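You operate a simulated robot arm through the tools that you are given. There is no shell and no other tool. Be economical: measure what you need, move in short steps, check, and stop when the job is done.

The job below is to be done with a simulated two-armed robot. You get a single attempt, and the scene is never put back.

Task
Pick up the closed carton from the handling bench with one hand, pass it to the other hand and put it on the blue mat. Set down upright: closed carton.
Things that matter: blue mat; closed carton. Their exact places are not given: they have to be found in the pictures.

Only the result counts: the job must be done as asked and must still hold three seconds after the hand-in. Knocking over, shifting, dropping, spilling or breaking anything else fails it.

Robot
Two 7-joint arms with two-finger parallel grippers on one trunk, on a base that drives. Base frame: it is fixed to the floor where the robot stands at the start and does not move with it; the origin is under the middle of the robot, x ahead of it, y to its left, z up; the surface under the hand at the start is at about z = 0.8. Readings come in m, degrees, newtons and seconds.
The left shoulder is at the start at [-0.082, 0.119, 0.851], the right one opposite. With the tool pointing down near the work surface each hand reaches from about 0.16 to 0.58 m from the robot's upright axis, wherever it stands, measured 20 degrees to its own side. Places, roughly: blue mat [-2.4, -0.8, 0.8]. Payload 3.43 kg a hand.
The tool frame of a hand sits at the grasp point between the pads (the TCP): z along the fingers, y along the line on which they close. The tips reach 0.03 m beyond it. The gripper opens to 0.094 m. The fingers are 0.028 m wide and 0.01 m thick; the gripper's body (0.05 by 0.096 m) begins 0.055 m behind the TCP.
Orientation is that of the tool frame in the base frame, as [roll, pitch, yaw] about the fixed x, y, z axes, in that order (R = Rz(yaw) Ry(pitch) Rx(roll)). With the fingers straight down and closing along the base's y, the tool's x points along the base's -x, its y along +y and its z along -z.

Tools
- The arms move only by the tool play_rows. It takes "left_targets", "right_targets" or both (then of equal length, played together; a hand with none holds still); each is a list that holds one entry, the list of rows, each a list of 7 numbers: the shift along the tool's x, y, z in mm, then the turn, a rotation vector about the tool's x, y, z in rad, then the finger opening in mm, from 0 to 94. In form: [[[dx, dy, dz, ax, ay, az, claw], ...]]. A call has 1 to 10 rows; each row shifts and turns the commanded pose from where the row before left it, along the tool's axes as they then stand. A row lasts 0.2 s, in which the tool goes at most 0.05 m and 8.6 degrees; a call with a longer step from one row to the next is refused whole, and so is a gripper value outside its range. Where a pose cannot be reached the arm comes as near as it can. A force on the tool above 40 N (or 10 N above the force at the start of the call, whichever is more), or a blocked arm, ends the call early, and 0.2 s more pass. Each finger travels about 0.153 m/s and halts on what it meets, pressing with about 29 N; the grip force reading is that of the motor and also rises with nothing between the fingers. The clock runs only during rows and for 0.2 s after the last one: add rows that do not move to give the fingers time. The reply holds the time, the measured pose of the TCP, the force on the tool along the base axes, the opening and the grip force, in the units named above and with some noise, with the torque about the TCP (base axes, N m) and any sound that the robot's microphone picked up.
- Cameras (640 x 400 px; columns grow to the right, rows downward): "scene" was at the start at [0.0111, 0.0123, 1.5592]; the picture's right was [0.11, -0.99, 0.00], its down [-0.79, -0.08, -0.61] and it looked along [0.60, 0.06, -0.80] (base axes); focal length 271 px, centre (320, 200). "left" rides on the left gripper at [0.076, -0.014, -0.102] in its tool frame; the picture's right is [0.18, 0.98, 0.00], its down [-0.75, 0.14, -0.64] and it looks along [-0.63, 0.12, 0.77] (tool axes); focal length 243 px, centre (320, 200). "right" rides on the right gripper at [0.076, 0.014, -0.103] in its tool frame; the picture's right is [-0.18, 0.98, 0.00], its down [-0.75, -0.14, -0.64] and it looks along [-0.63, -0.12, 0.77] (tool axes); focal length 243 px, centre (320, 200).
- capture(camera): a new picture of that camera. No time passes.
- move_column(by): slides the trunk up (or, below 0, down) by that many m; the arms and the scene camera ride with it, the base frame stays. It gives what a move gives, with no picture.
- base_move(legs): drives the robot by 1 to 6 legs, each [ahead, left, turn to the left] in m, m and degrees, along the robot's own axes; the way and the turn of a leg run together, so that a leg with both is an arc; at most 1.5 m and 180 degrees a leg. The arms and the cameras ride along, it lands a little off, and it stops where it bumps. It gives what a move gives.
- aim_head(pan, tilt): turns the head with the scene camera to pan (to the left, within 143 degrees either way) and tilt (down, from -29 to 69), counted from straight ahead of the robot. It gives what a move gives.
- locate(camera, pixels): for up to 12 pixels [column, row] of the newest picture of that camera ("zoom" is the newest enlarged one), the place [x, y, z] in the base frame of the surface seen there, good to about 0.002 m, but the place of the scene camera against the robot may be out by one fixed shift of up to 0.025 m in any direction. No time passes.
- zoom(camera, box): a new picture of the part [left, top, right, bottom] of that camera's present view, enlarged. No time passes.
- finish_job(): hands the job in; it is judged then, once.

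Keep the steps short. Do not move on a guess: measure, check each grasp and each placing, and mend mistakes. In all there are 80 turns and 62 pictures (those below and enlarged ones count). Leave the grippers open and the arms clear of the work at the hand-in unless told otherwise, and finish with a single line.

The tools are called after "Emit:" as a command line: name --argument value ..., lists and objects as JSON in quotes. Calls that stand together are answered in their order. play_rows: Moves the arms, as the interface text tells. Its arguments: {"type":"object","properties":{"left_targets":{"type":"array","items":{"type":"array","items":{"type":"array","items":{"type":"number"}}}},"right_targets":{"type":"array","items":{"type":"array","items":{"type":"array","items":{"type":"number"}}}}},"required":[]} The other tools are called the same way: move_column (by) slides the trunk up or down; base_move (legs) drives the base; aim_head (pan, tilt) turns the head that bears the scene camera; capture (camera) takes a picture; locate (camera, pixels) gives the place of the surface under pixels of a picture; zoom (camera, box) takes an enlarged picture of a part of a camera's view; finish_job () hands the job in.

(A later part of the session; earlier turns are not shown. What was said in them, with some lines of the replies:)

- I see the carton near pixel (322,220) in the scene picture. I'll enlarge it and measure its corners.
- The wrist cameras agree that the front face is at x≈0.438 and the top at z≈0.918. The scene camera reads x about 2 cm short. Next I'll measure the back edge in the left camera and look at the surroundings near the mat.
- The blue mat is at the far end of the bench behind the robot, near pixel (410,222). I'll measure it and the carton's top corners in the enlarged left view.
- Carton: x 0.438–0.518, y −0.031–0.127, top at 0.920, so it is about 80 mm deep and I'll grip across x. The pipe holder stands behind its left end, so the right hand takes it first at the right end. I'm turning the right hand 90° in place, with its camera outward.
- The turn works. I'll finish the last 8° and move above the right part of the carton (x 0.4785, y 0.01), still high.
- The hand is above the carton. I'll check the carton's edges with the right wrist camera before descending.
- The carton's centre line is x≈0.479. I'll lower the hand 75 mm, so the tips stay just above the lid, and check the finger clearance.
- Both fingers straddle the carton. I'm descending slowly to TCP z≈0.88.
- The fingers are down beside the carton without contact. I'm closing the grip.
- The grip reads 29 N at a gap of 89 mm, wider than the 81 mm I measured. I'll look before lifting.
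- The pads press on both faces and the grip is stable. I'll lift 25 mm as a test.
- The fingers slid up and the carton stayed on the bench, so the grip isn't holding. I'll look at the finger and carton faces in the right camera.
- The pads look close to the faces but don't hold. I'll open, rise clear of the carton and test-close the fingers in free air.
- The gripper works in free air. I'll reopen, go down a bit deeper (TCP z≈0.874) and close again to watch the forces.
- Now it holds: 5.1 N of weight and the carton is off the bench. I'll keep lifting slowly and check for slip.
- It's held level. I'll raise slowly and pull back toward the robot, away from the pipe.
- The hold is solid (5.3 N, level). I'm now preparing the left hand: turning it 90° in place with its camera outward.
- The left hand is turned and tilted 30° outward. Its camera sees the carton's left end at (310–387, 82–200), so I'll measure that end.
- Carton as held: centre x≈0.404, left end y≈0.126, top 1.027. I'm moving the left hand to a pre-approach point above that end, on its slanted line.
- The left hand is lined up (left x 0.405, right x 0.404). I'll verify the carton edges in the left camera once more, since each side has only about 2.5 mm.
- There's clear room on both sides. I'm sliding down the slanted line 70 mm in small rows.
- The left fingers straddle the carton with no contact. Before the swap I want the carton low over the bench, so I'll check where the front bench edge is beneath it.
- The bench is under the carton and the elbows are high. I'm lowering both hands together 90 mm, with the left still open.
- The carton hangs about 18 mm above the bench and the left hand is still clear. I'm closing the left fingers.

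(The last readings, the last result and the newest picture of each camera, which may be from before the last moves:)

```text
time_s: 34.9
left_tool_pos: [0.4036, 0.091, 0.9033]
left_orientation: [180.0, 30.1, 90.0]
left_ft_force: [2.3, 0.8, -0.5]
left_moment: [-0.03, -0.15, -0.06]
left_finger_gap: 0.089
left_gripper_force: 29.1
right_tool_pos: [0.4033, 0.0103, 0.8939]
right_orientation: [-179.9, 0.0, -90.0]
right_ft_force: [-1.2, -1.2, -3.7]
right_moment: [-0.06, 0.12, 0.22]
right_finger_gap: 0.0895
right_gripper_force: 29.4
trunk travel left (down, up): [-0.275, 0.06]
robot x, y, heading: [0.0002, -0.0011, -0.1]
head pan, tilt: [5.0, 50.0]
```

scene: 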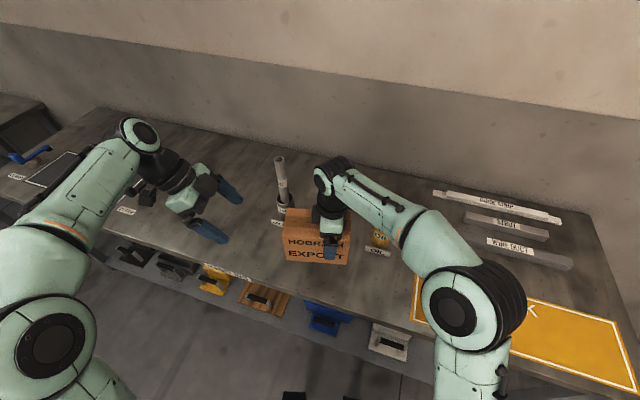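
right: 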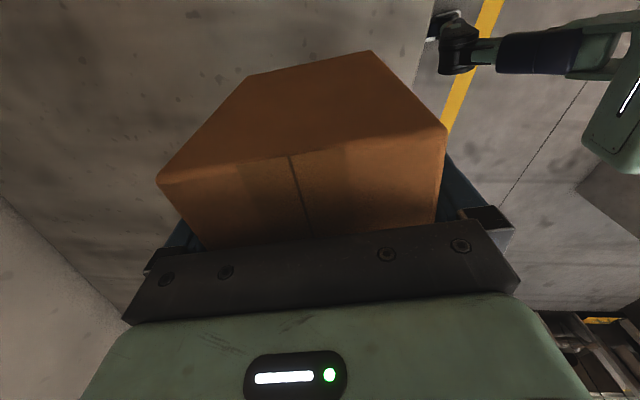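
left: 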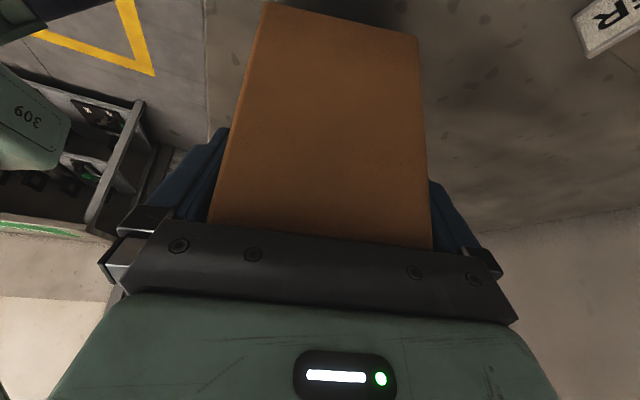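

Both hands hold it and the load is starting to share. I'm opening the right hand in place and watching the left.

Emit:
play_rows --right_targets '[[[0, 0, 0, 0, 0, 0, 91], [0, 0, 0, 0, 0, 0, 94], [0, 0, 0, 0, 0, 0, 94], [0, 0, 0, 0, 0, 0, 94]]]'

Emit:
zoom --camera "scene" --box '[200, 160, 400, 300]'

```text
time_s: 35.9
left_tool_pos: [0.4033, 0.0906, 0.9033]
left_orientation: [-180.0, 30.1, 90.0]
left_ft_force: [0.4, -0.9, -0.8]
left_moment: [0.19, 0.0, -0.01]
left_finger_gap: 0.0891
left_gripper_force: 28.6
right_tool_pos: [0.4043, 0.0095, 0.8936]
right_orientation: [179.9, -0.1, -90.0]
right_ft_force: [-0.2, 0.2, -0.6]
right_moment: [0.01, -0.01, -0.01]
right_finger_gap: 0.0942
right_gripper_force: 0.1
trunk travel left (down, up): [-0.275, 0.06]
robot x, y, heading: [0.0009, -0.0009, -0.0]
head pan, tilt: [5.0, 50.0]
```

```text
2.86 times, centred on (300, 230) of scene
```

zoom: 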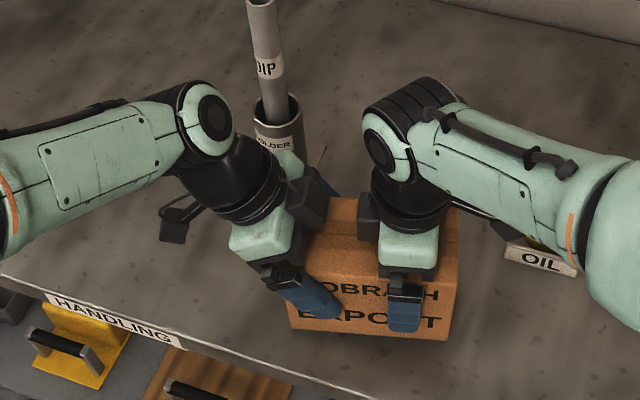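

The right hand is free. The left shows the full load torque but little vertical force, so I'll take a second reading and measure the carton's level.

Emit:
play_rows --left_targets '[[[0, 0, 0, 0, 0, 0, 40], [0, 0, 0, 0, 0, 0, 40]]]'

Emit:
locate --camera "zoom" --pixels '[[310, 322], [445, 338], [300, 290], [452, 250], [335, 205], [345, 222], [452, 222], [290, 325], [380, 331]]'

Emit:
capture --camera "right"

```text
time_s: 36.5
left_tool_pos: [0.4031, 0.0918, 0.9028]
left_orientation: [180.0, 29.9, 90.0]
left_ft_force: [0.2, 0.3, -0.2]
left_moment: [0.24, 0.02, 0.0]
left_finger_gap: 0.0896
left_gripper_force: 29.3
right_tool_pos: [0.403, 0.0093, 0.8942]
right_orientation: [-180.0, 0.0, -90.0]
right_ft_force: [0.0, 0.3, 0.5]
right_moment: [-0.04, -0.05, -0.01]
right_finger_gap: 0.094
right_gripper_force: 0.1
trunk travel left (down, up): [-0.275, 0.06]
robot x, y, heading: [-0.0004, -0.0006, 0.0]
head pan, tilt: [5.0, 50.0]
```

```text
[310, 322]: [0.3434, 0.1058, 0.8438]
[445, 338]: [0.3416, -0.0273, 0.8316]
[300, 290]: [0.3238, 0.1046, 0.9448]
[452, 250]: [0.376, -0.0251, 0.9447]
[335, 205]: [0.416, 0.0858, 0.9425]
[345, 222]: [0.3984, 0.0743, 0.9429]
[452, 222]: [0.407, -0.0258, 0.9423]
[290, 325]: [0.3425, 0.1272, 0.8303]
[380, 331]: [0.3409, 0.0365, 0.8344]
```

```text
29 pictures are left
```

right: 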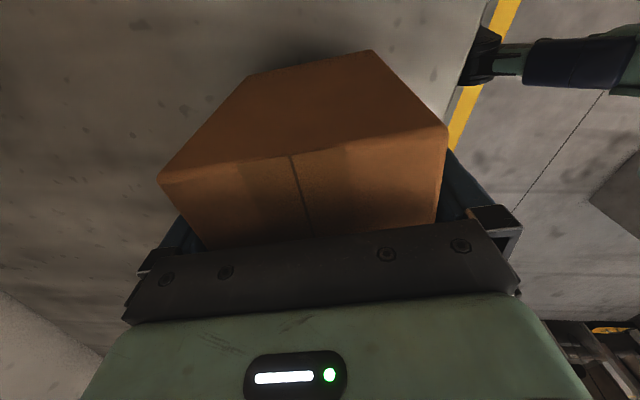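

The carton is level at top z≈0.94 and held by the left alone (torque 0.2 N m, as expected from the offset). I'm withdrawing the right hand straight up.

Emit:
play_rows --right_targets '[[[0, 0, -8, 0, 0, 0, 94], [0, 0, -12, 0, 0, 0, 94], [0, 0, -12, 0, 0, 0, 94], [0, 0, -15, 0, 0, 0, 94], [0, 0, -15, 0, 0, 0, 94], [0, 0, -20, 0, 0, 0, 94], [0, 0, -20, 0, 0, 0, 94], [0, 0, -10, 0, 0, 0, 94], [0, 0, 0, 0, 0, 0, 94]]]'

Emit:
capture --camera "right"

```text
time_s: 38.5
left_tool_pos: [0.4033, 0.0913, 0.9035]
left_orientation: [-180.0, 30.0, 90.0]
left_ft_force: [-0.4, 0.4, 0.8]
left_moment: [0.23, -0.01, -0.01]
left_finger_gap: 0.0893
left_gripper_force: 29.2
right_tool_pos: [0.4058, 0.0095, 1.0044]
right_orientation: [179.9, 0.1, -90.0]
right_ft_force: [0.8, -0.6, 0.2]
right_moment: [0.03, -0.04, 0.01]
right_finger_gap: 0.0941
right_gripper_force: 0.1
trunk travel left (down, up): [-0.275, 0.06]
robot x, y, heading: [0.0026, -0.002, 0.1]
head pan, tilt: [5.0, 50.0]
```

```text
28 pictures are left
```

right: 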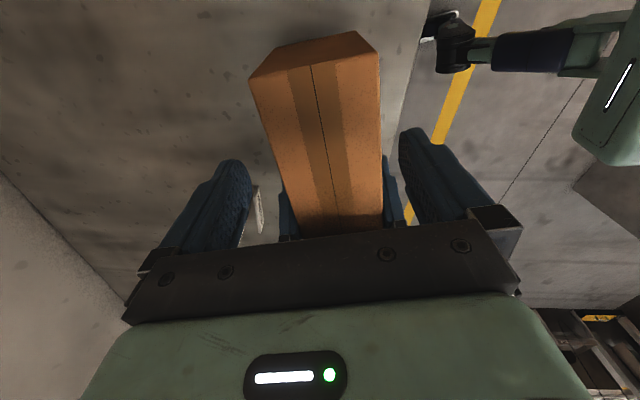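

The handover is done. I'm moving the right hand up and aside, and lifting the carton slowly with the left.

Emit:
play_rows --right_targets '[[[0, 0, -10, 0, 0, 0, 94], [15, 5, -15, 0, 0, 0, 94], [20, 5, -10, 0, 0, 0, 94], [20, 10, 0, 0, 0, 0, 94], [20, 10, 0, 0, 0, 0, 94], [20, 10, 0, 0, 0, 0, 94], [20, 10, 0, 0, 0, 0, 94], [20, 10, 0, 0, 0, 0, 94], [0, 0, 0, 0, 0, 0, 94], [0, 0, 0, 0, 0, 0, 94]]]' --left_targets '[[[-2, 0, -3.46, 0, 0, 0, 40], [-3, 0, -5.2, 0, 0, 0, 40], [-4, 0, -6.93, 0, 0, 0, 40], [-4, 0, -6.93, 0, 0, 0, 40], [-4, 0, -6.93, 0, 0, 0, 40], [-4, 0, -6.93, 0, 0, 0, 40], [-4, 0, -6.93, 0, 0, 0, 40], [-4, 0, -6.93, 0, 0, 0, 40], [-4, 0, -6.93, 0, 0, 0, 40], [-2, 0, -3.46, 0, 0, 0, 40]]]'

Emit:
capture --camera "right"

Emit:
zoom --camera "scene" --box '[160, 100, 460, 290]'

```text
time_s: 40.6
left_tool_pos: [0.4041, 0.0916, 0.9748]
left_orientation: [-180.0, 30.0, 90.1]
left_ft_force: [0.0, -0.4, -4.4]
left_moment: [0.2, 0.01, -0.01]
left_finger_gap: 0.0892
left_gripper_force: 28.7
right_tool_pos: [0.3439, -0.1242, 1.0429]
right_orientation: [180.0, 0.0, -90.0]
right_ft_force: [0.0, -1.3, 0.0]
right_moment: [0.01, 0.01, 0.0]
right_finger_gap: 0.094
right_gripper_force: 0.0
trunk travel left (down, up): [-0.275, 0.06]
robot x, y, heading: [-0.0021, -0.0009, 0.2]
head pan, tilt: [5.0, 50.0]
```

```text
27 pictures are left
```

right: 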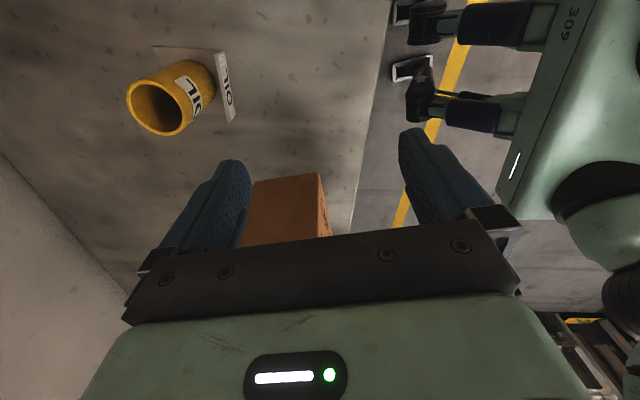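

```text
2.11 times, centred on (310, 195) of scene
```

zoom: 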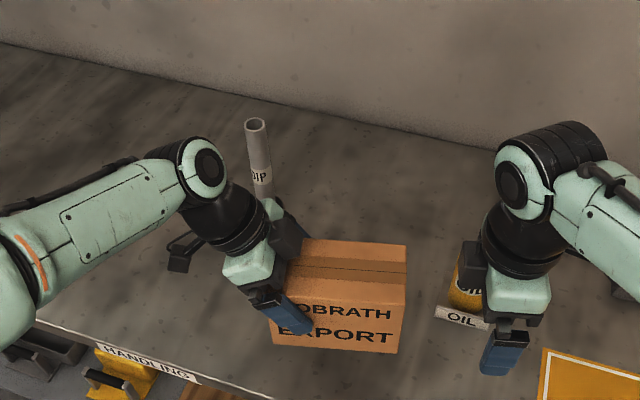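

The left hand holds it level (4.4 N). I'll raise it another 70 mm and look behind-left before driving.

Emit:
play_rows --left_targets '[[[-2, 0, -3.46, 0, 0, 0, 40], [-4, 0, -6.93, 0, 0, 0, 40], [-4, 0, -6.93, 0, 0, 0, 40], [-4, 0, -6.93, 0, 0, 0, 40], [-4, 0, -6.93, 0, 0, 0, 40], [-4, 0, -6.93, 0, 0, 0, 40], [-4, 0, -6.93, 0, 0, 0, 40], [-4, 0, -6.93, 0, 0, 0, 40], [-4, 0, -6.93, 0, 0, 0, 40], [-2, 0, -3.46, 0, 0, 0, 40]]]'

Emit:
aim_head --pan 143 --tilt 30

Emit:
capture --camera "scene"

Emit:
aim_head --pan -143 --tilt 30

Emit:
capture --camera "scene"

```text
time_s: 42.9
left_tool_pos: [0.4051, 0.0924, 1.0462]
left_orientation: [-179.9, 30.1, 90.0]
left_ft_force: [-0.5, 0.3, -4.9]
left_moment: [0.25, 0.01, -0.01]
left_finger_gap: 0.0892
left_gripper_force: 29.5
right_tool_pos: [0.3436, -0.1247, 1.0439]
right_orientation: [180.0, 0.0, -90.1]
right_ft_force: [0.5, 0.9, -0.3]
right_moment: [-0.03, 0.0, -0.01]
right_finger_gap: 0.0941
right_gripper_force: 0.1
trunk travel left (down, up): [-0.275, 0.06]
robot x, y, heading: [-0.0041, -0.0031, -0.1]
head pan, tilt: [5.0, 50.0]
```

```text
time_s: 45.1
left_tool_pos: [0.4042, 0.0923, 1.0474]
left_orientation: [180.0, 30.0, 89.9]
left_ft_force: [-0.2, 0.9, -4.4]
left_moment: [0.2, -0.01, 0.03]
left_finger_gap: 0.0893
left_gripper_force: 29.0
right_tool_pos: [0.343, -0.1229, 1.0418]
right_orientation: [179.9, 0.0, -90.0]
right_ft_force: [-0.2, -0.5, -0.1]
right_moment: [0.02, 0.01, 0.02]
right_finger_gap: 0.0937
right_gripper_force: 0.0
trunk travel left (down, up): [-0.275, 0.06]
robot x, y, heading: [-0.0023, -0.0018, 0.0]
head pan, tilt: [143.0, 30.0]
```

```text
25 pictures are left
```

scene: 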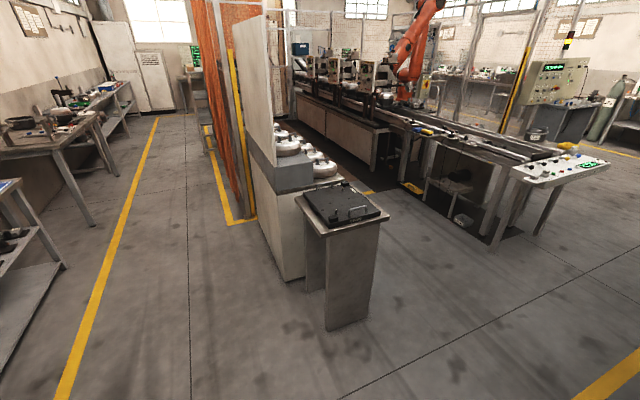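

```text
time_s: 49.0
left_tool_pos: [0.404, 0.0914, 1.0457]
left_orientation: [179.9, 30.0, 90.0]
left_ft_force: [-0.1, -0.1, -5.3]
left_moment: [0.22, 0.0, -0.01]
left_finger_gap: 0.0893
left_gripper_force: 29.3
right_tool_pos: [0.3438, -0.1243, 1.042]
right_orientation: [-180.0, 0.0, -90.0]
right_ft_force: [0.6, 0.8, -0.6]
right_moment: [0.01, -0.01, 0.0]
right_finger_gap: 0.0941
right_gripper_force: 0.0
trunk travel left (down, up): [-0.275, 0.06]
robot x, y, heading: [0.0019, -0.0004, 0.2]
head pan, tilt: [-143.0, 30.0]
```

```text
24 pictures are left
```

scene: 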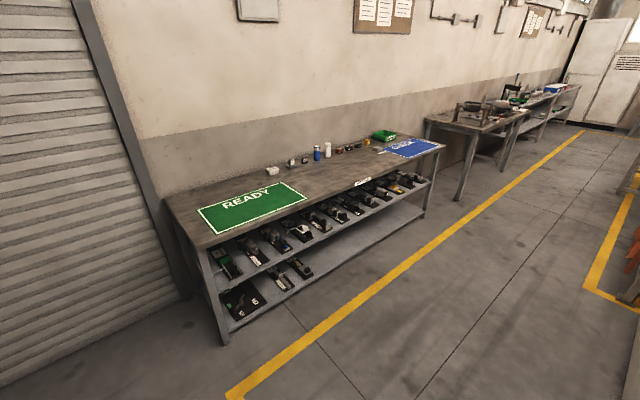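

The aisle between the two benches looks open. I'll measure the stand and fence on the other side, plus the bench's front edge and leg.

Emit:
locate --camera "scene" --pixels '[[222, 340], [213, 246], [445, 146], [430, 215], [606, 288], [634, 300], [450, 200], [402, 150], [380, 153], [415, 138], [444, 147], [412, 157]]'

Emit:
aim_head --pan 143 --tilt 30

Emit:
capture --camera "scene"

Emit:
locate --camera "scene" --pixels '[[330, 328], [307, 290], [285, 280], [236, 222], [245, 150], [300, 200], [380, 215], [245, 215]]'

```text
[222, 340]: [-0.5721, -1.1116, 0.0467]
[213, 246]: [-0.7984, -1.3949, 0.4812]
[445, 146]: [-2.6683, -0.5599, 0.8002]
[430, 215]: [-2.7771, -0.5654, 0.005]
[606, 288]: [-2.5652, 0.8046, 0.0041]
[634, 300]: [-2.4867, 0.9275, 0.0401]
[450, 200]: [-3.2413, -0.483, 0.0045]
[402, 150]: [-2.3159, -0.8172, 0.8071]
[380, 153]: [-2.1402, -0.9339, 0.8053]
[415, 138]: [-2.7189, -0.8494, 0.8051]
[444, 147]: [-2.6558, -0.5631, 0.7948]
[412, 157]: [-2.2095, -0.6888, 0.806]
```

```text
time_s: 52.9
left_tool_pos: [0.4047, 0.0921, 1.0454]
left_orientation: [180.0, 30.0, 90.0]
left_ft_force: [-0.9, 0.5, -4.8]
left_moment: [0.21, 0.01, 0.0]
left_finger_gap: 0.0893
left_gripper_force: 29.0
right_tool_pos: [0.3432, -0.1235, 1.0433]
right_orientation: [-179.9, 0.0, -90.0]
right_ft_force: [-0.2, -0.4, 0.4]
right_moment: [0.0, 0.01, -0.06]
right_finger_gap: 0.0943
right_gripper_force: 0.0
trunk travel left (down, up): [-0.275, 0.06]
robot x, y, heading: [-0.0001, 0.0013, 0.0]
head pan, tilt: [143.0, 30.0]
```

```text
23 pictures are left
```

scene: 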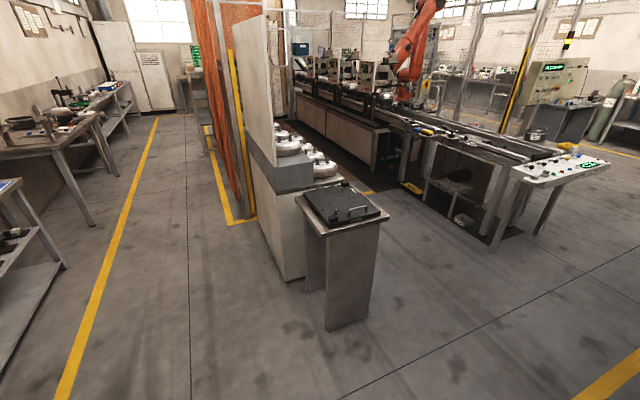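

```text
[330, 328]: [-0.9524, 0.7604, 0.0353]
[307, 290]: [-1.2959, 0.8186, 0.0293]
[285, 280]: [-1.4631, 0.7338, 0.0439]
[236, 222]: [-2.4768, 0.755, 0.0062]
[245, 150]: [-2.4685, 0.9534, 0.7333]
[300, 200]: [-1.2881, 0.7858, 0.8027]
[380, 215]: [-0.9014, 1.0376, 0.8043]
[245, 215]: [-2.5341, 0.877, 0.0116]
```

The aisle runs from the stand at y≈0.76 down to the bench front at y≈−0.6 to −1.0. I'm backing away 0.6 m first and checking the carton.

Emit:
base_move --legs '[[-0.3, 0, 0], [-0.3, 0, 0]]'

Emit:
aim_head --pan 0 --tilt 45

Emit:
capture --camera "scene"

```text
time_s: 56.7
left_tool_pos: [-0.2054, 0.0906, 1.0458]
left_orientation: [180.0, 29.9, 89.9]
left_ft_force: [-0.1, -0.5, -4.2]
left_moment: [0.22, -0.03, 0.01]
left_finger_gap: 0.0891
left_gripper_force: 28.9
right_tool_pos: [-0.267, -0.124, 1.0422]
right_orientation: [-179.9, -0.1, -90.1]
right_ft_force: [-0.2, -0.1, 0.5]
right_moment: [0.0, -0.01, 0.03]
right_finger_gap: 0.094
right_gripper_force: 0.1
trunk travel left (down, up): [-0.275, 0.06]
robot x, y, heading: [-0.6096, 0.0003, -0.1]
head pan, tilt: [143.0, 30.0]
```

```text
time_s: 58.9
left_tool_pos: [-0.2053, 0.0924, 1.0467]
left_orientation: [180.0, 29.9, 89.9]
left_ft_force: [-0.4, -0.2, -5.5]
left_moment: [0.24, 0.02, 0.0]
left_finger_gap: 0.0894
left_gripper_force: 28.9
right_tool_pos: [-0.2667, -0.1241, 1.0428]
right_orientation: [180.0, -0.2, -90.2]
right_ft_force: [0.6, -1.0, 0.9]
right_moment: [-0.02, -0.01, 0.02]
right_finger_gap: 0.0938
right_gripper_force: 0.1
trunk travel left (down, up): [-0.275, 0.06]
robot x, y, heading: [-0.6074, -0.0033, -0.1]
head pan, tilt: [0.0, 45.0]
```

```text
22 pictures are left
```

scene: 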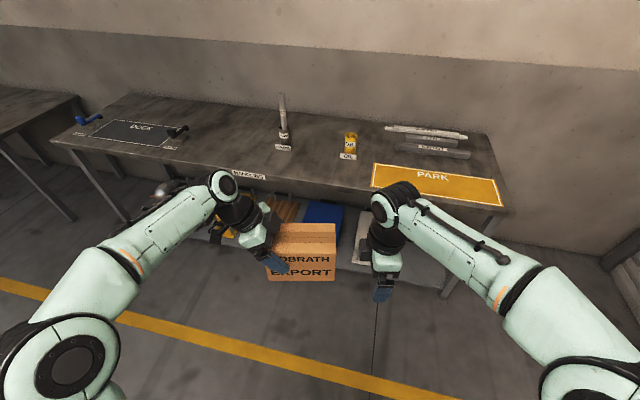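

The carton stayed level and the bench is untouched. Next I'll turn right about 102° and strafe along the aisle toward the mat, keeping clear of the bench.

Emit:
base_move --legs '[[0, 0, -51], [0, 0, -51], [0.19, -0.8, 0], [0.19, -0.8, 0]]'

Emit:
capture --camera "scene"

```text
time_s: 78.0
left_tool_pos: [-2.256, -0.4663, 1.0467]
left_orientation: [-180.0, 30.0, -11.2]
left_ft_force: [0.7, 0.7, -4.9]
left_moment: [-0.02, -0.21, 0.01]
left_finger_gap: 0.0893
left_gripper_force: 28.9
right_tool_pos: [-2.4543, -0.3636, 1.0429]
right_orientation: [180.0, -0.1, 168.8]
right_ft_force: [0.0, 0.2, -0.3]
right_moment: [-0.01, 0.01, -0.01]
right_finger_gap: 0.0939
right_gripper_force: 0.0
trunk travel left (down, up): [-0.275, 0.06]
robot x, y, heading: [-2.2723, -0.0486, -101.1]
head pan, tilt: [0.0, 45.0]
```

```text
21 pictures are left
```

scene: 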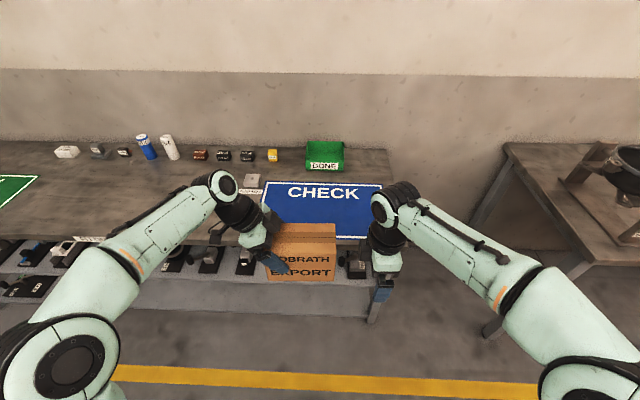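

I've arrived facing the bench, with the blue mat straight ahead. I'll measure the mat, the bench edge and the nearby small items.

Emit:
locate --camera "scene" --pixels '[[264, 182], [381, 184], [350, 236], [368, 236], [320, 210], [272, 215], [252, 182], [250, 191], [220, 242], [384, 300], [340, 243], [310, 168]]'

Emit:
zoom --camera "scene" --box '[220, 130, 420, 290]'

```text
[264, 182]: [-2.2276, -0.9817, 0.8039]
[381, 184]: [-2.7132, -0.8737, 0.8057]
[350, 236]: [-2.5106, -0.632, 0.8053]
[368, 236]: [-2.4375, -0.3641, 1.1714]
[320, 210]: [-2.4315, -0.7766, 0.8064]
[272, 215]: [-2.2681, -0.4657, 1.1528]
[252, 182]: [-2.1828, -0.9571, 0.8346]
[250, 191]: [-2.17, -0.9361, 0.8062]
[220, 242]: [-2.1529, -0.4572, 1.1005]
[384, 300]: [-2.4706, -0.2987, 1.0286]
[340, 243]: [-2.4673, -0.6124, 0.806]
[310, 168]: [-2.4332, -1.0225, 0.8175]
```

```text
2.50 times, centred on (320, 210) of scene
```

zoom: 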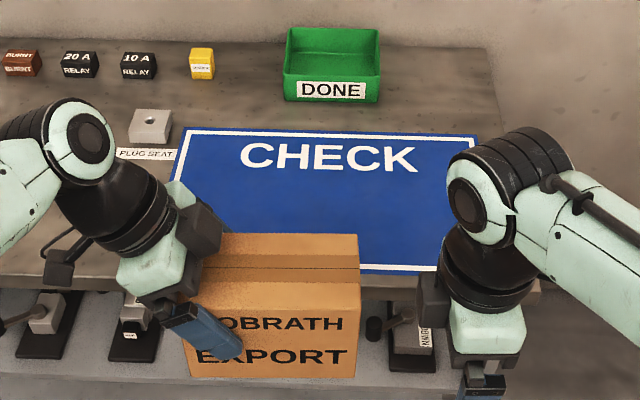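

The mat is about 0.50 × 0.28 m, its centre near (−2.44, −0.81) after correcting for the camera shift, and its edge angle fits a heading of −102.5°. I'm approaching part way with a small turn.

Emit:
base_move --legs '[[0.2, -0.058, -1.2]]'

Emit:
aim_head --pan 0 --tilt 55

Emit:
capture --camera "scene"

Emit:
capture --camera "left"

```text
time_s: 79.7
left_tool_pos: [-2.3568, -0.6487, 1.0455]
left_orientation: [180.0, 30.1, -11.8]
left_ft_force: [0.4, -0.6, -5.2]
left_moment: [-0.05, -0.2, -0.04]
left_finger_gap: 0.0895
left_gripper_force: 28.8
right_tool_pos: [-2.5557, -0.5448, 1.0424]
right_orientation: [-180.0, 0.0, 168.2]
right_ft_force: [0.4, 0.4, 1.0]
right_moment: [0.02, -0.01, -0.01]
right_finger_gap: 0.0939
right_gripper_force: 0.2
trunk travel left (down, up): [-0.275, 0.06]
robot x, y, heading: [-2.3621, -0.2339, -101.8]
head pan, tilt: [0.0, 45.0]
```

```text
time_s: 80.4
left_tool_pos: [-2.3562, -0.6485, 1.0448]
left_orientation: [-179.9, 30.0, -11.8]
left_ft_force: [-0.6, -0.2, -5.7]
left_moment: [-0.01, -0.18, -0.03]
left_finger_gap: 0.0892
left_gripper_force: 29.1
right_tool_pos: [-2.556, -0.5447, 1.0426]
right_orientation: [180.0, -0.1, 168.2]
right_ft_force: [-0.1, 0.0, -0.1]
right_moment: [-0.01, 0.01, 0.01]
right_finger_gap: 0.0938
right_gripper_force: 0.0
trunk travel left (down, up): [-0.275, 0.06]
robot x, y, heading: [-2.3659, -0.2338, -101.8]
head pan, tilt: [0.0, 55.0]
```

```text
19 pictures are left
```

scene: 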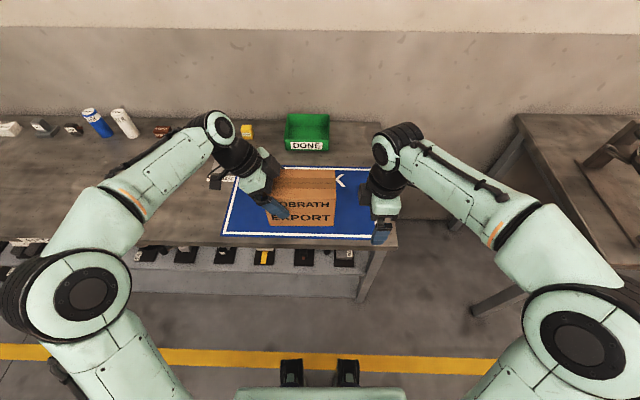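

```text
18 pictures are left
```

left: 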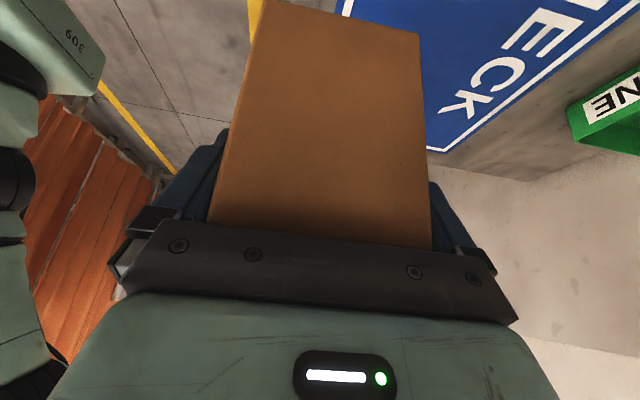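

The carton is near the mat. The left camera sees the mat's far-right corner at (440,150), so I'll measure the mat accurately with it and with the scene camera.

Emit:
locate --camera "left" --pixels '[[444, 151], [343, 8], [637, 18], [540, 85], [425, 140], [250, 10], [575, 110]]'

Emit:
locate --camera "scene" --pixels '[[223, 234], [240, 168], [366, 237], [340, 168], [300, 237], [300, 245], [330, 225], [268, 222], [280, 172], [335, 171], [290, 372]]'

```text
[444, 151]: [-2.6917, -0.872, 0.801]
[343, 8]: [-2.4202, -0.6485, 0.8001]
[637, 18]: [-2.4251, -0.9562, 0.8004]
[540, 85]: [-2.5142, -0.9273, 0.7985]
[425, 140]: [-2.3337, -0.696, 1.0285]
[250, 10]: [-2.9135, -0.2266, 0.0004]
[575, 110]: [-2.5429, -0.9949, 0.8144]
```

```text
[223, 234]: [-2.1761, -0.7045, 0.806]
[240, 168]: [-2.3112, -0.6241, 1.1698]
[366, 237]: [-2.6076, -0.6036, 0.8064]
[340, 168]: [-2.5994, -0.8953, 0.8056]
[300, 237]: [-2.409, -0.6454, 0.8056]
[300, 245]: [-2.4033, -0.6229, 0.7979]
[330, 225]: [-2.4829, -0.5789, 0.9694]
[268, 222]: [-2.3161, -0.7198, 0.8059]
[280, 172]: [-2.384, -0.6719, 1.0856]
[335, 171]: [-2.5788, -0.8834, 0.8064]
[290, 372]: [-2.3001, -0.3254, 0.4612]
```

The mat centre comes to about (−2.417, −0.79) and the carton's centre is now at (−2.40, −0.64). I'll drive ahead 0.08 m and reach the rest with the arm.

Emit:
base_move --legs '[[0.08, 0, -0.8]]'

Emit:
play_rows --left_targets '[[[0, 4, 0, 0, 0, 0, 40], [0, 8, 0, 0, 0, 0, 40], [0, 10, 0, 0, 0, 0, 40], [0, 10, 0, 0, 0, 0, 40], [0, 10, 0, 0, 0, 0, 40], [0, 10, 0, 0, 0, 0, 40], [0, 8, 0, 0, 0, 0, 40], [0, 4, 0, 0, 0, 0, 40], [0, 0, 0, 0, 0, 0, 40]]]'

Emit:
capture --camera "scene"

Emit:
capture --camera "left"

```text
time_s: 81.4
left_tool_pos: [-2.3786, -0.7265, 1.0465]
left_orientation: [-179.8, 30.0, -12.4]
left_ft_force: [0.0, -0.3, -4.8]
left_moment: [-0.04, -0.26, -0.01]
left_finger_gap: 0.0896
left_gripper_force: 28.8
right_tool_pos: [-2.5756, -0.62, 1.0428]
right_orientation: [180.0, 0.0, 167.6]
right_ft_force: [-1.1, -0.4, -0.2]
right_moment: [0.0, 0.02, -0.01]
right_finger_gap: 0.0939
right_gripper_force: 0.2
trunk travel left (down, up): [-0.275, 0.06]
robot x, y, heading: [-2.3808, -0.3096, -102.3]
head pan, tilt: [0.0, 55.0]
```

```text
time_s: 83.4
left_tool_pos: [-2.3929, -0.7885, 1.0454]
left_orientation: [-179.9, 30.0, -12.4]
left_ft_force: [0.0, -0.2, -4.8]
left_moment: [-0.07, -0.24, 0.0]
left_finger_gap: 0.0894
left_gripper_force: 29.2
right_tool_pos: [-2.5758, -0.6211, 1.0423]
right_orientation: [179.9, -0.1, 167.6]
right_ft_force: [-0.1, -0.4, -0.1]
right_moment: [0.0, 0.02, 0.01]
right_finger_gap: 0.0941
right_gripper_force: 0.0
trunk travel left (down, up): [-0.275, 0.06]
robot x, y, heading: [-2.3788, -0.3145, -102.3]
head pan, tilt: [0.0, 55.0]
```

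```text
17 pictures are left
```

scene: 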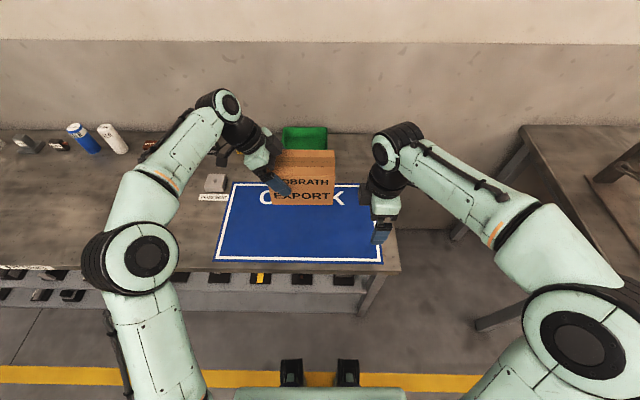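

```text
16 pictures are left
```

left: 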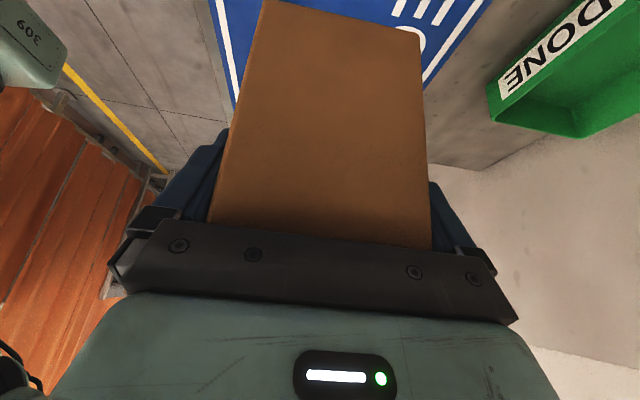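

The carton is over the mat, with centre about (−2.436, −0.779). I'll check against the mat edges visible in the new pictures.

Emit:
locate --camera "left" --pixels '[[214, 10], [237, 100], [487, 5], [428, 88], [450, 55]]'

Emit:
locate --camera "scene" --pixels '[[215, 261], [234, 184], [382, 263], [300, 262], [208, 190], [200, 197], [358, 186], [218, 182], [270, 203], [332, 205], [330, 265]]'

```text
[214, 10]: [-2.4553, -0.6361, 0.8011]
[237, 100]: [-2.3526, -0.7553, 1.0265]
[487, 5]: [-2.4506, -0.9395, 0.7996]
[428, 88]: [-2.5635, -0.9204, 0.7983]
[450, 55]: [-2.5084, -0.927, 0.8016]
```

```text
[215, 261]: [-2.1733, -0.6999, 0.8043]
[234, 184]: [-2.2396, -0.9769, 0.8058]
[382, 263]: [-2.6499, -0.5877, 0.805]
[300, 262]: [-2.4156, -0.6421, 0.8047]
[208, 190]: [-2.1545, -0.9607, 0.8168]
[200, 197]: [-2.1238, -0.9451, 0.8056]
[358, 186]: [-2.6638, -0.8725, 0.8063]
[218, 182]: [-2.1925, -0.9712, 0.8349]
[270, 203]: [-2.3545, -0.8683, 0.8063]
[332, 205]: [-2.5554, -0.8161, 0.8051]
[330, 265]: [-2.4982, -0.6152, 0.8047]
```

The carton's centre matches the mat centre (−2.44, −0.785) within a centimetre. I'm lowering 140 mm.

Emit:
play_rows --left_targets '[[[4, 0, 6.93, 0, 0, 0, 40], [7.5, 0, 13, 0, 0, 0, 40], [7.5, 0, 13, 0, 0, 0, 40], [7.5, 0, 13, 0, 0, 0, 40], [7.5, 0, 13, 0, 0, 0, 40], [7.5, 0, 13, 0, 0, 0, 40], [7.5, 0, 13, 0, 0, 0, 40], [7.5, 0, 13, 0, 0, 0, 40], [7.5, 0, 13, 0, 0, 0, 40], [6, 0, 10.4, 0, 0, 0, 40]]]'

Emit:
zoom --camera "scene" --box '[200, 140, 400, 280]'

```text
time_s: 85.6
left_tool_pos: [-2.3926, -0.7877, 0.9056]
left_orientation: [-179.9, 30.0, -12.4]
left_ft_force: [0.2, -0.9, -4.8]
left_moment: [-0.06, -0.22, 0.0]
left_finger_gap: 0.0896
left_gripper_force: 29.7
right_tool_pos: [-2.5767, -0.6208, 1.0418]
right_orientation: [-180.0, 0.0, 167.5]
right_ft_force: [0.1, 0.8, 0.0]
right_moment: [0.05, -0.02, 0.01]
right_finger_gap: 0.0938
right_gripper_force: 0.0
trunk travel left (down, up): [-0.275, 0.06]
robot x, y, heading: [-2.3793, -0.3098, -102.2]
head pan, tilt: [0.0, 55.0]
```

```text
2.86 times, centred on (300, 210) of scene
```

zoom: 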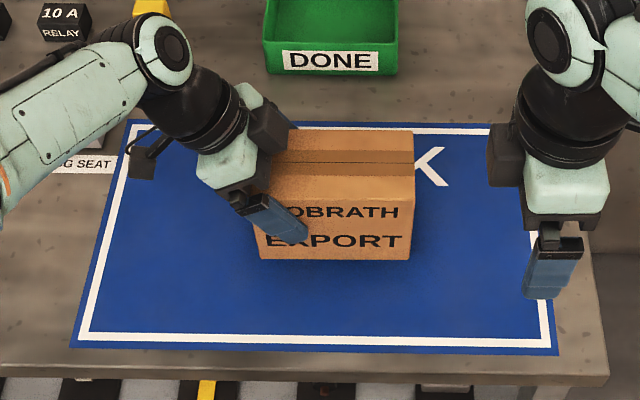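

It's level, about 2 cm above the mat with everything clear. I'm lowering in 2–3 mm rows to contact.

Emit:
play_rows --left_targets '[[[1.5, 0, 2.6, 0, 0, 0, 40], [1.5, 0, 2.6, 0, 0, 0, 40], [1.5, 0, 2.6, 0, 0, 0, 40], [1.5, 0, 2.6, 0, 0, 0, 40], [1.25, 0, 2.17, 0, 0, 0, 40]]]'

Emit:
play_rows --left_targets '[[[1, 0, 1.73, 0, 0, 0, 40], [0.5, 0, 0.87, 0, 0, 0, 40], [0, 0, 0, 0, 0, 0, 40]]]'

```text
time_s: 86.8
left_tool_pos: [-2.3927, -0.7878, 0.8917]
left_orientation: [-179.8, 30.0, -12.4]
left_ft_force: [-0.2, -0.3, -4.2]
left_moment: [-0.03, -0.25, 0.01]
left_finger_gap: 0.0893
left_gripper_force: 28.3
right_tool_pos: [-2.5766, -0.6202, 1.0421]
right_orientation: [-179.9, 0.0, 167.6]
right_ft_force: [0.2, 0.6, 1.1]
right_moment: [0.05, -0.02, 0.01]
right_finger_gap: 0.0941
right_gripper_force: 0.0
trunk travel left (down, up): [-0.275, 0.06]
robot x, y, heading: [-2.3807, -0.3106, -102.3]
head pan, tilt: [0.0, 55.0]
```

```text
time_s: 87.6
left_tool_pos: [-2.3914, -0.7882, 0.8892]
left_orientation: [-179.9, 30.0, -12.4]
left_ft_force: [-1.1, -0.7, -4.8]
left_moment: [-0.04, -0.24, 0.0]
left_finger_gap: 0.0893
left_gripper_force: 29.1
right_tool_pos: [-2.576, -0.6196, 1.0432]
right_orientation: [-180.0, 0.0, 167.6]
right_ft_force: [-0.6, 0.1, -0.2]
right_moment: [-0.01, 0.0, -0.03]
right_finger_gap: 0.0939
right_gripper_force: 0.0
trunk travel left (down, up): [-0.275, 0.06]
robot x, y, heading: [-2.3826, -0.3093, -102.2]
head pan, tilt: [0.0, 55.0]
```

There's no contact yet: the force is still 4.8 N of hanging weight. I'll continue in 1–1.5 mm steps.

Emit:
play_rows --left_targets '[[[0.75, 0, 1.3, 0, 0, 0, 40], [0.5, 0, 0.87, 0, 0, 0, 40], [0, 0, 0, 0, 0, 0, 40]]]'

Emit:
play_rows --left_targets '[[[0.5, 0, 0.87, 0, 0, 0, 40], [0.25, 0, 0.43, 0, 0, 0, 40], [0, 0, 0, 0, 0, 0, 40]]]'

```text
time_s: 88.4
left_tool_pos: [-2.3923, -0.7891, 0.8877]
left_orientation: [-179.9, 30.1, -12.4]
left_ft_force: [0.0, 0.5, 1.0]
left_moment: [0.26, 0.49, -0.19]
left_finger_gap: 0.0893
left_gripper_force: 29.1
right_tool_pos: [-2.5742, -0.6199, 1.0428]
right_orientation: [-179.9, 0.0, 167.7]
right_ft_force: [0.0, -0.3, 0.0]
right_moment: [0.01, 0.02, -0.02]
right_finger_gap: 0.0938
right_gripper_force: 0.0
trunk travel left (down, up): [-0.275, 0.06]
robot x, y, heading: [-2.3809, -0.3112, -102.8]
head pan, tilt: [0.0, 55.0]
```

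```text
time_s: 89.2
left_tool_pos: [-2.391, -0.7888, 0.8855]
left_orientation: [179.9, 30.2, -12.4]
left_ft_force: [4.0, -2.7, 8.5]
left_moment: [0.46, 1.01, 0.18]
left_finger_gap: 0.0896
left_gripper_force: 29.1
right_tool_pos: [-2.574, -0.6192, 1.0431]
right_orientation: [180.0, 0.0, 167.6]
right_ft_force: [-0.2, 0.2, -0.7]
right_moment: [-0.03, -0.01, -0.01]
right_finger_gap: 0.0938
right_gripper_force: 0.2
trunk travel left (down, up): [-0.275, 0.06]
robot x, y, heading: [-2.3826, -0.3137, -102.5]
head pan, tilt: [0.0, 55.0]
```

It's in contact: the force swung from −4.8 to +8.5 N. I'll relieve about 1.2 mm and then open the left hand.

Emit:
play_rows --left_targets '[[[-0.5, 0, -0.87, 0, 0, 0, 40], [0, 0, 0, 0, 0, 0, 40], [0, 0, 0, 0, 0, 0, 91], [0, 0, 0, 0, 0, 0, 94], [0, 0, 0, 0, 0, 0, 94], [0, 0, 0, 0, 0, 0, 94]]]'

Emit:
capture --camera "left"

Emit:
zoom --camera "scene" --box '[200, 140, 400, 280]'

```text
time_s: 90.6
left_tool_pos: [-2.3938, -0.7891, 0.8852]
left_orientation: [-180.0, 30.0, -12.4]
left_ft_force: [1.0, 0.2, 0.4]
left_moment: [0.01, -0.03, 0.02]
left_finger_gap: 0.0941
left_gripper_force: 0.2
right_tool_pos: [-2.5753, -0.6198, 1.0425]
right_orientation: [-180.0, 0.0, 167.6]
right_ft_force: [0.0, 0.3, 0.2]
right_moment: [-0.02, 0.0, 0.01]
right_finger_gap: 0.0939
right_gripper_force: 0.0
trunk travel left (down, up): [-0.275, 0.06]
robot x, y, heading: [-2.3807, -0.3136, -102.4]
head pan, tilt: [0.0, 55.0]
```

```text
14 pictures are left
```

left: 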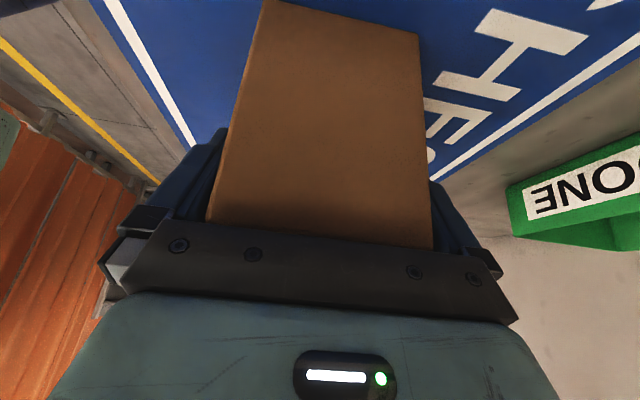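

```text
2.86 times, centred on (300, 210) of scene
```

zoom: 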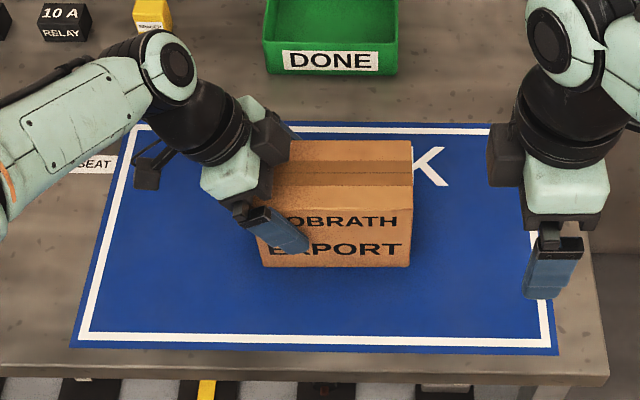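

The carton stands upright on the mat, released. I'm withdrawing the left hand back along its slanted line, slowly.

Emit:
play_rows --left_targets '[[[0, 0, -5, 0, 0, 0, 94], [0, 0, -8, 0, 0, 0, 94], [0, 0, -10, 0, 0, 0, 94], [0, 0, -12, 0, 0, 0, 94], [0, 0, -12, 0, 0, 0, 94], [0, 0, -12, 0, 0, 0, 94], [0, 0, -15, 0, 0, 0, 94], [0, 0, -15, 0, 0, 0, 94], [0, 0, -15, 0, 0, 0, 94], [0, 0, -10, 0, 0, 0, 94]]]'

Emit:
capture --camera "left"

Emit:
zoom --camera "scene" --box '[200, 140, 400, 280]'

```text
time_s: 92.8
left_tool_pos: [-2.3374, -0.8002, 0.9859]
left_orientation: [-179.9, 30.0, -12.4]
left_ft_force: [-0.1, 0.0, 0.6]
left_moment: [-0.02, -0.02, -0.01]
left_finger_gap: 0.0938
left_gripper_force: 0.1
right_tool_pos: [-2.5746, -0.6202, 1.0429]
right_orientation: [-179.9, 0.0, 167.6]
right_ft_force: [0.3, 0.0, 0.9]
right_moment: [0.0, -0.01, 0.02]
right_finger_gap: 0.0939
right_gripper_force: 0.1
trunk travel left (down, up): [-0.275, 0.06]
robot x, y, heading: [-2.3787, -0.3115, -102.3]
head pan, tilt: [0.0, 55.0]
```

```text
12 pictures are left
```

left: 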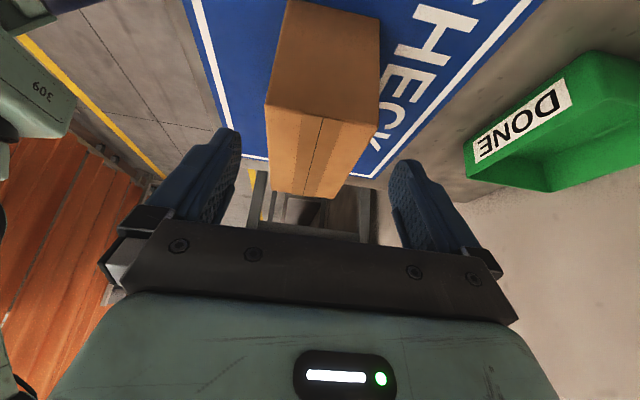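

```text
2.86 times, centred on (300, 210) of scene
```

zoom: 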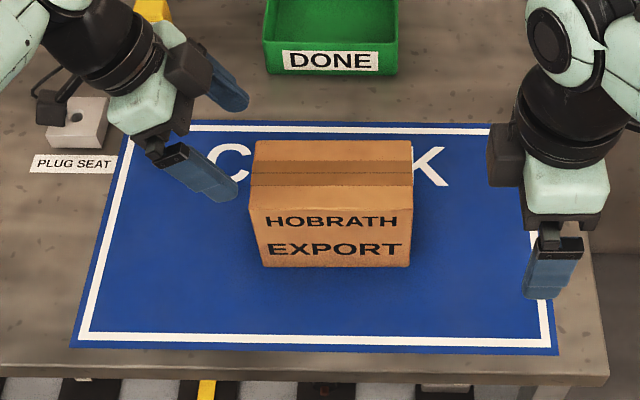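

The hand is clear and the carton stands alone on the mat. I'll raise the left hand straight up and pull back a little, then take a final check.

Emit:
play_rows --left_targets '[[[-10, 0, -17.3, 0, 0, 0, 94], [-10, 0, -17.3, 0, 0, 0, 94], [-10, 0, -17.3, 0, 0, 0, 94], [-10, 0, -17.3, 0, 0, 0, 94], [0, -20, 0, 0, 0, 0, 94], [0, -20, 0, 0, 0, 0, 94], [0, -20, 0, 0, 0, 0, 94], [0, 0, 0, 0, 0, 0, 94]]]'

Emit:
capture --camera "scene"

Emit:
locate --camera "scene" --pixels '[[295, 191], [340, 191], [290, 200], [342, 200], [300, 230], [340, 230]]'

```text
time_s: 94.6
left_tool_pos: [-2.3249, -0.7399, 1.0635]
left_orientation: [-180.0, 30.0, -12.4]
left_ft_force: [-0.1, -0.8, -0.4]
left_moment: [-0.02, 0.0, -0.04]
left_finger_gap: 0.094
left_gripper_force: 0.1
right_tool_pos: [-2.5753, -0.619, 1.0429]
right_orientation: [-180.0, 0.0, 167.5]
right_ft_force: [0.2, -1.0, -0.6]
right_moment: [0.0, 0.01, -0.03]
right_finger_gap: 0.0938
right_gripper_force: 0.1
trunk travel left (down, up): [-0.275, 0.06]
robot x, y, heading: [-2.3802, -0.3121, -102.4]
head pan, tilt: [0.0, 55.0]
```

```text
10 pictures are left
```

scene: 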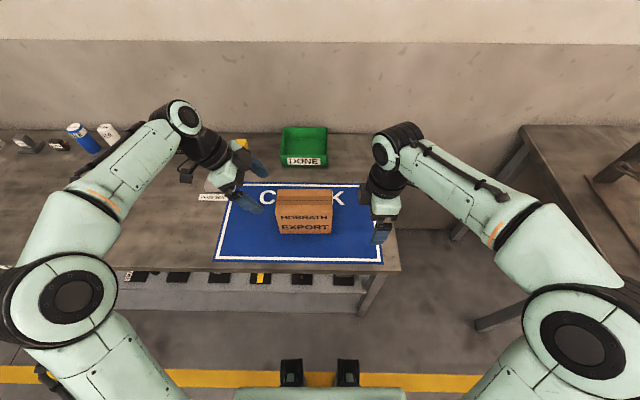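

```text
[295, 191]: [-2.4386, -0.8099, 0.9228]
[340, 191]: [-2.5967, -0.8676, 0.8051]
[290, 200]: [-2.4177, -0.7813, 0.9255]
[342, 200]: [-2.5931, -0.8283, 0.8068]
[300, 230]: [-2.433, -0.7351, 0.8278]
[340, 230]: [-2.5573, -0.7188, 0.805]
```

The carton stands upright in the middle of the mat (top at 0.923 by the scene camera, which matches). Both grippers are open and clear and nothing else has moved, so I'm handing in.

Emit:
finish_job

```text
The job is handed in.
```

The closed carton was picked up with the right hand, passed to the left, and set upright on the blue mat; both grippers are open and clear, and the job is handed in.
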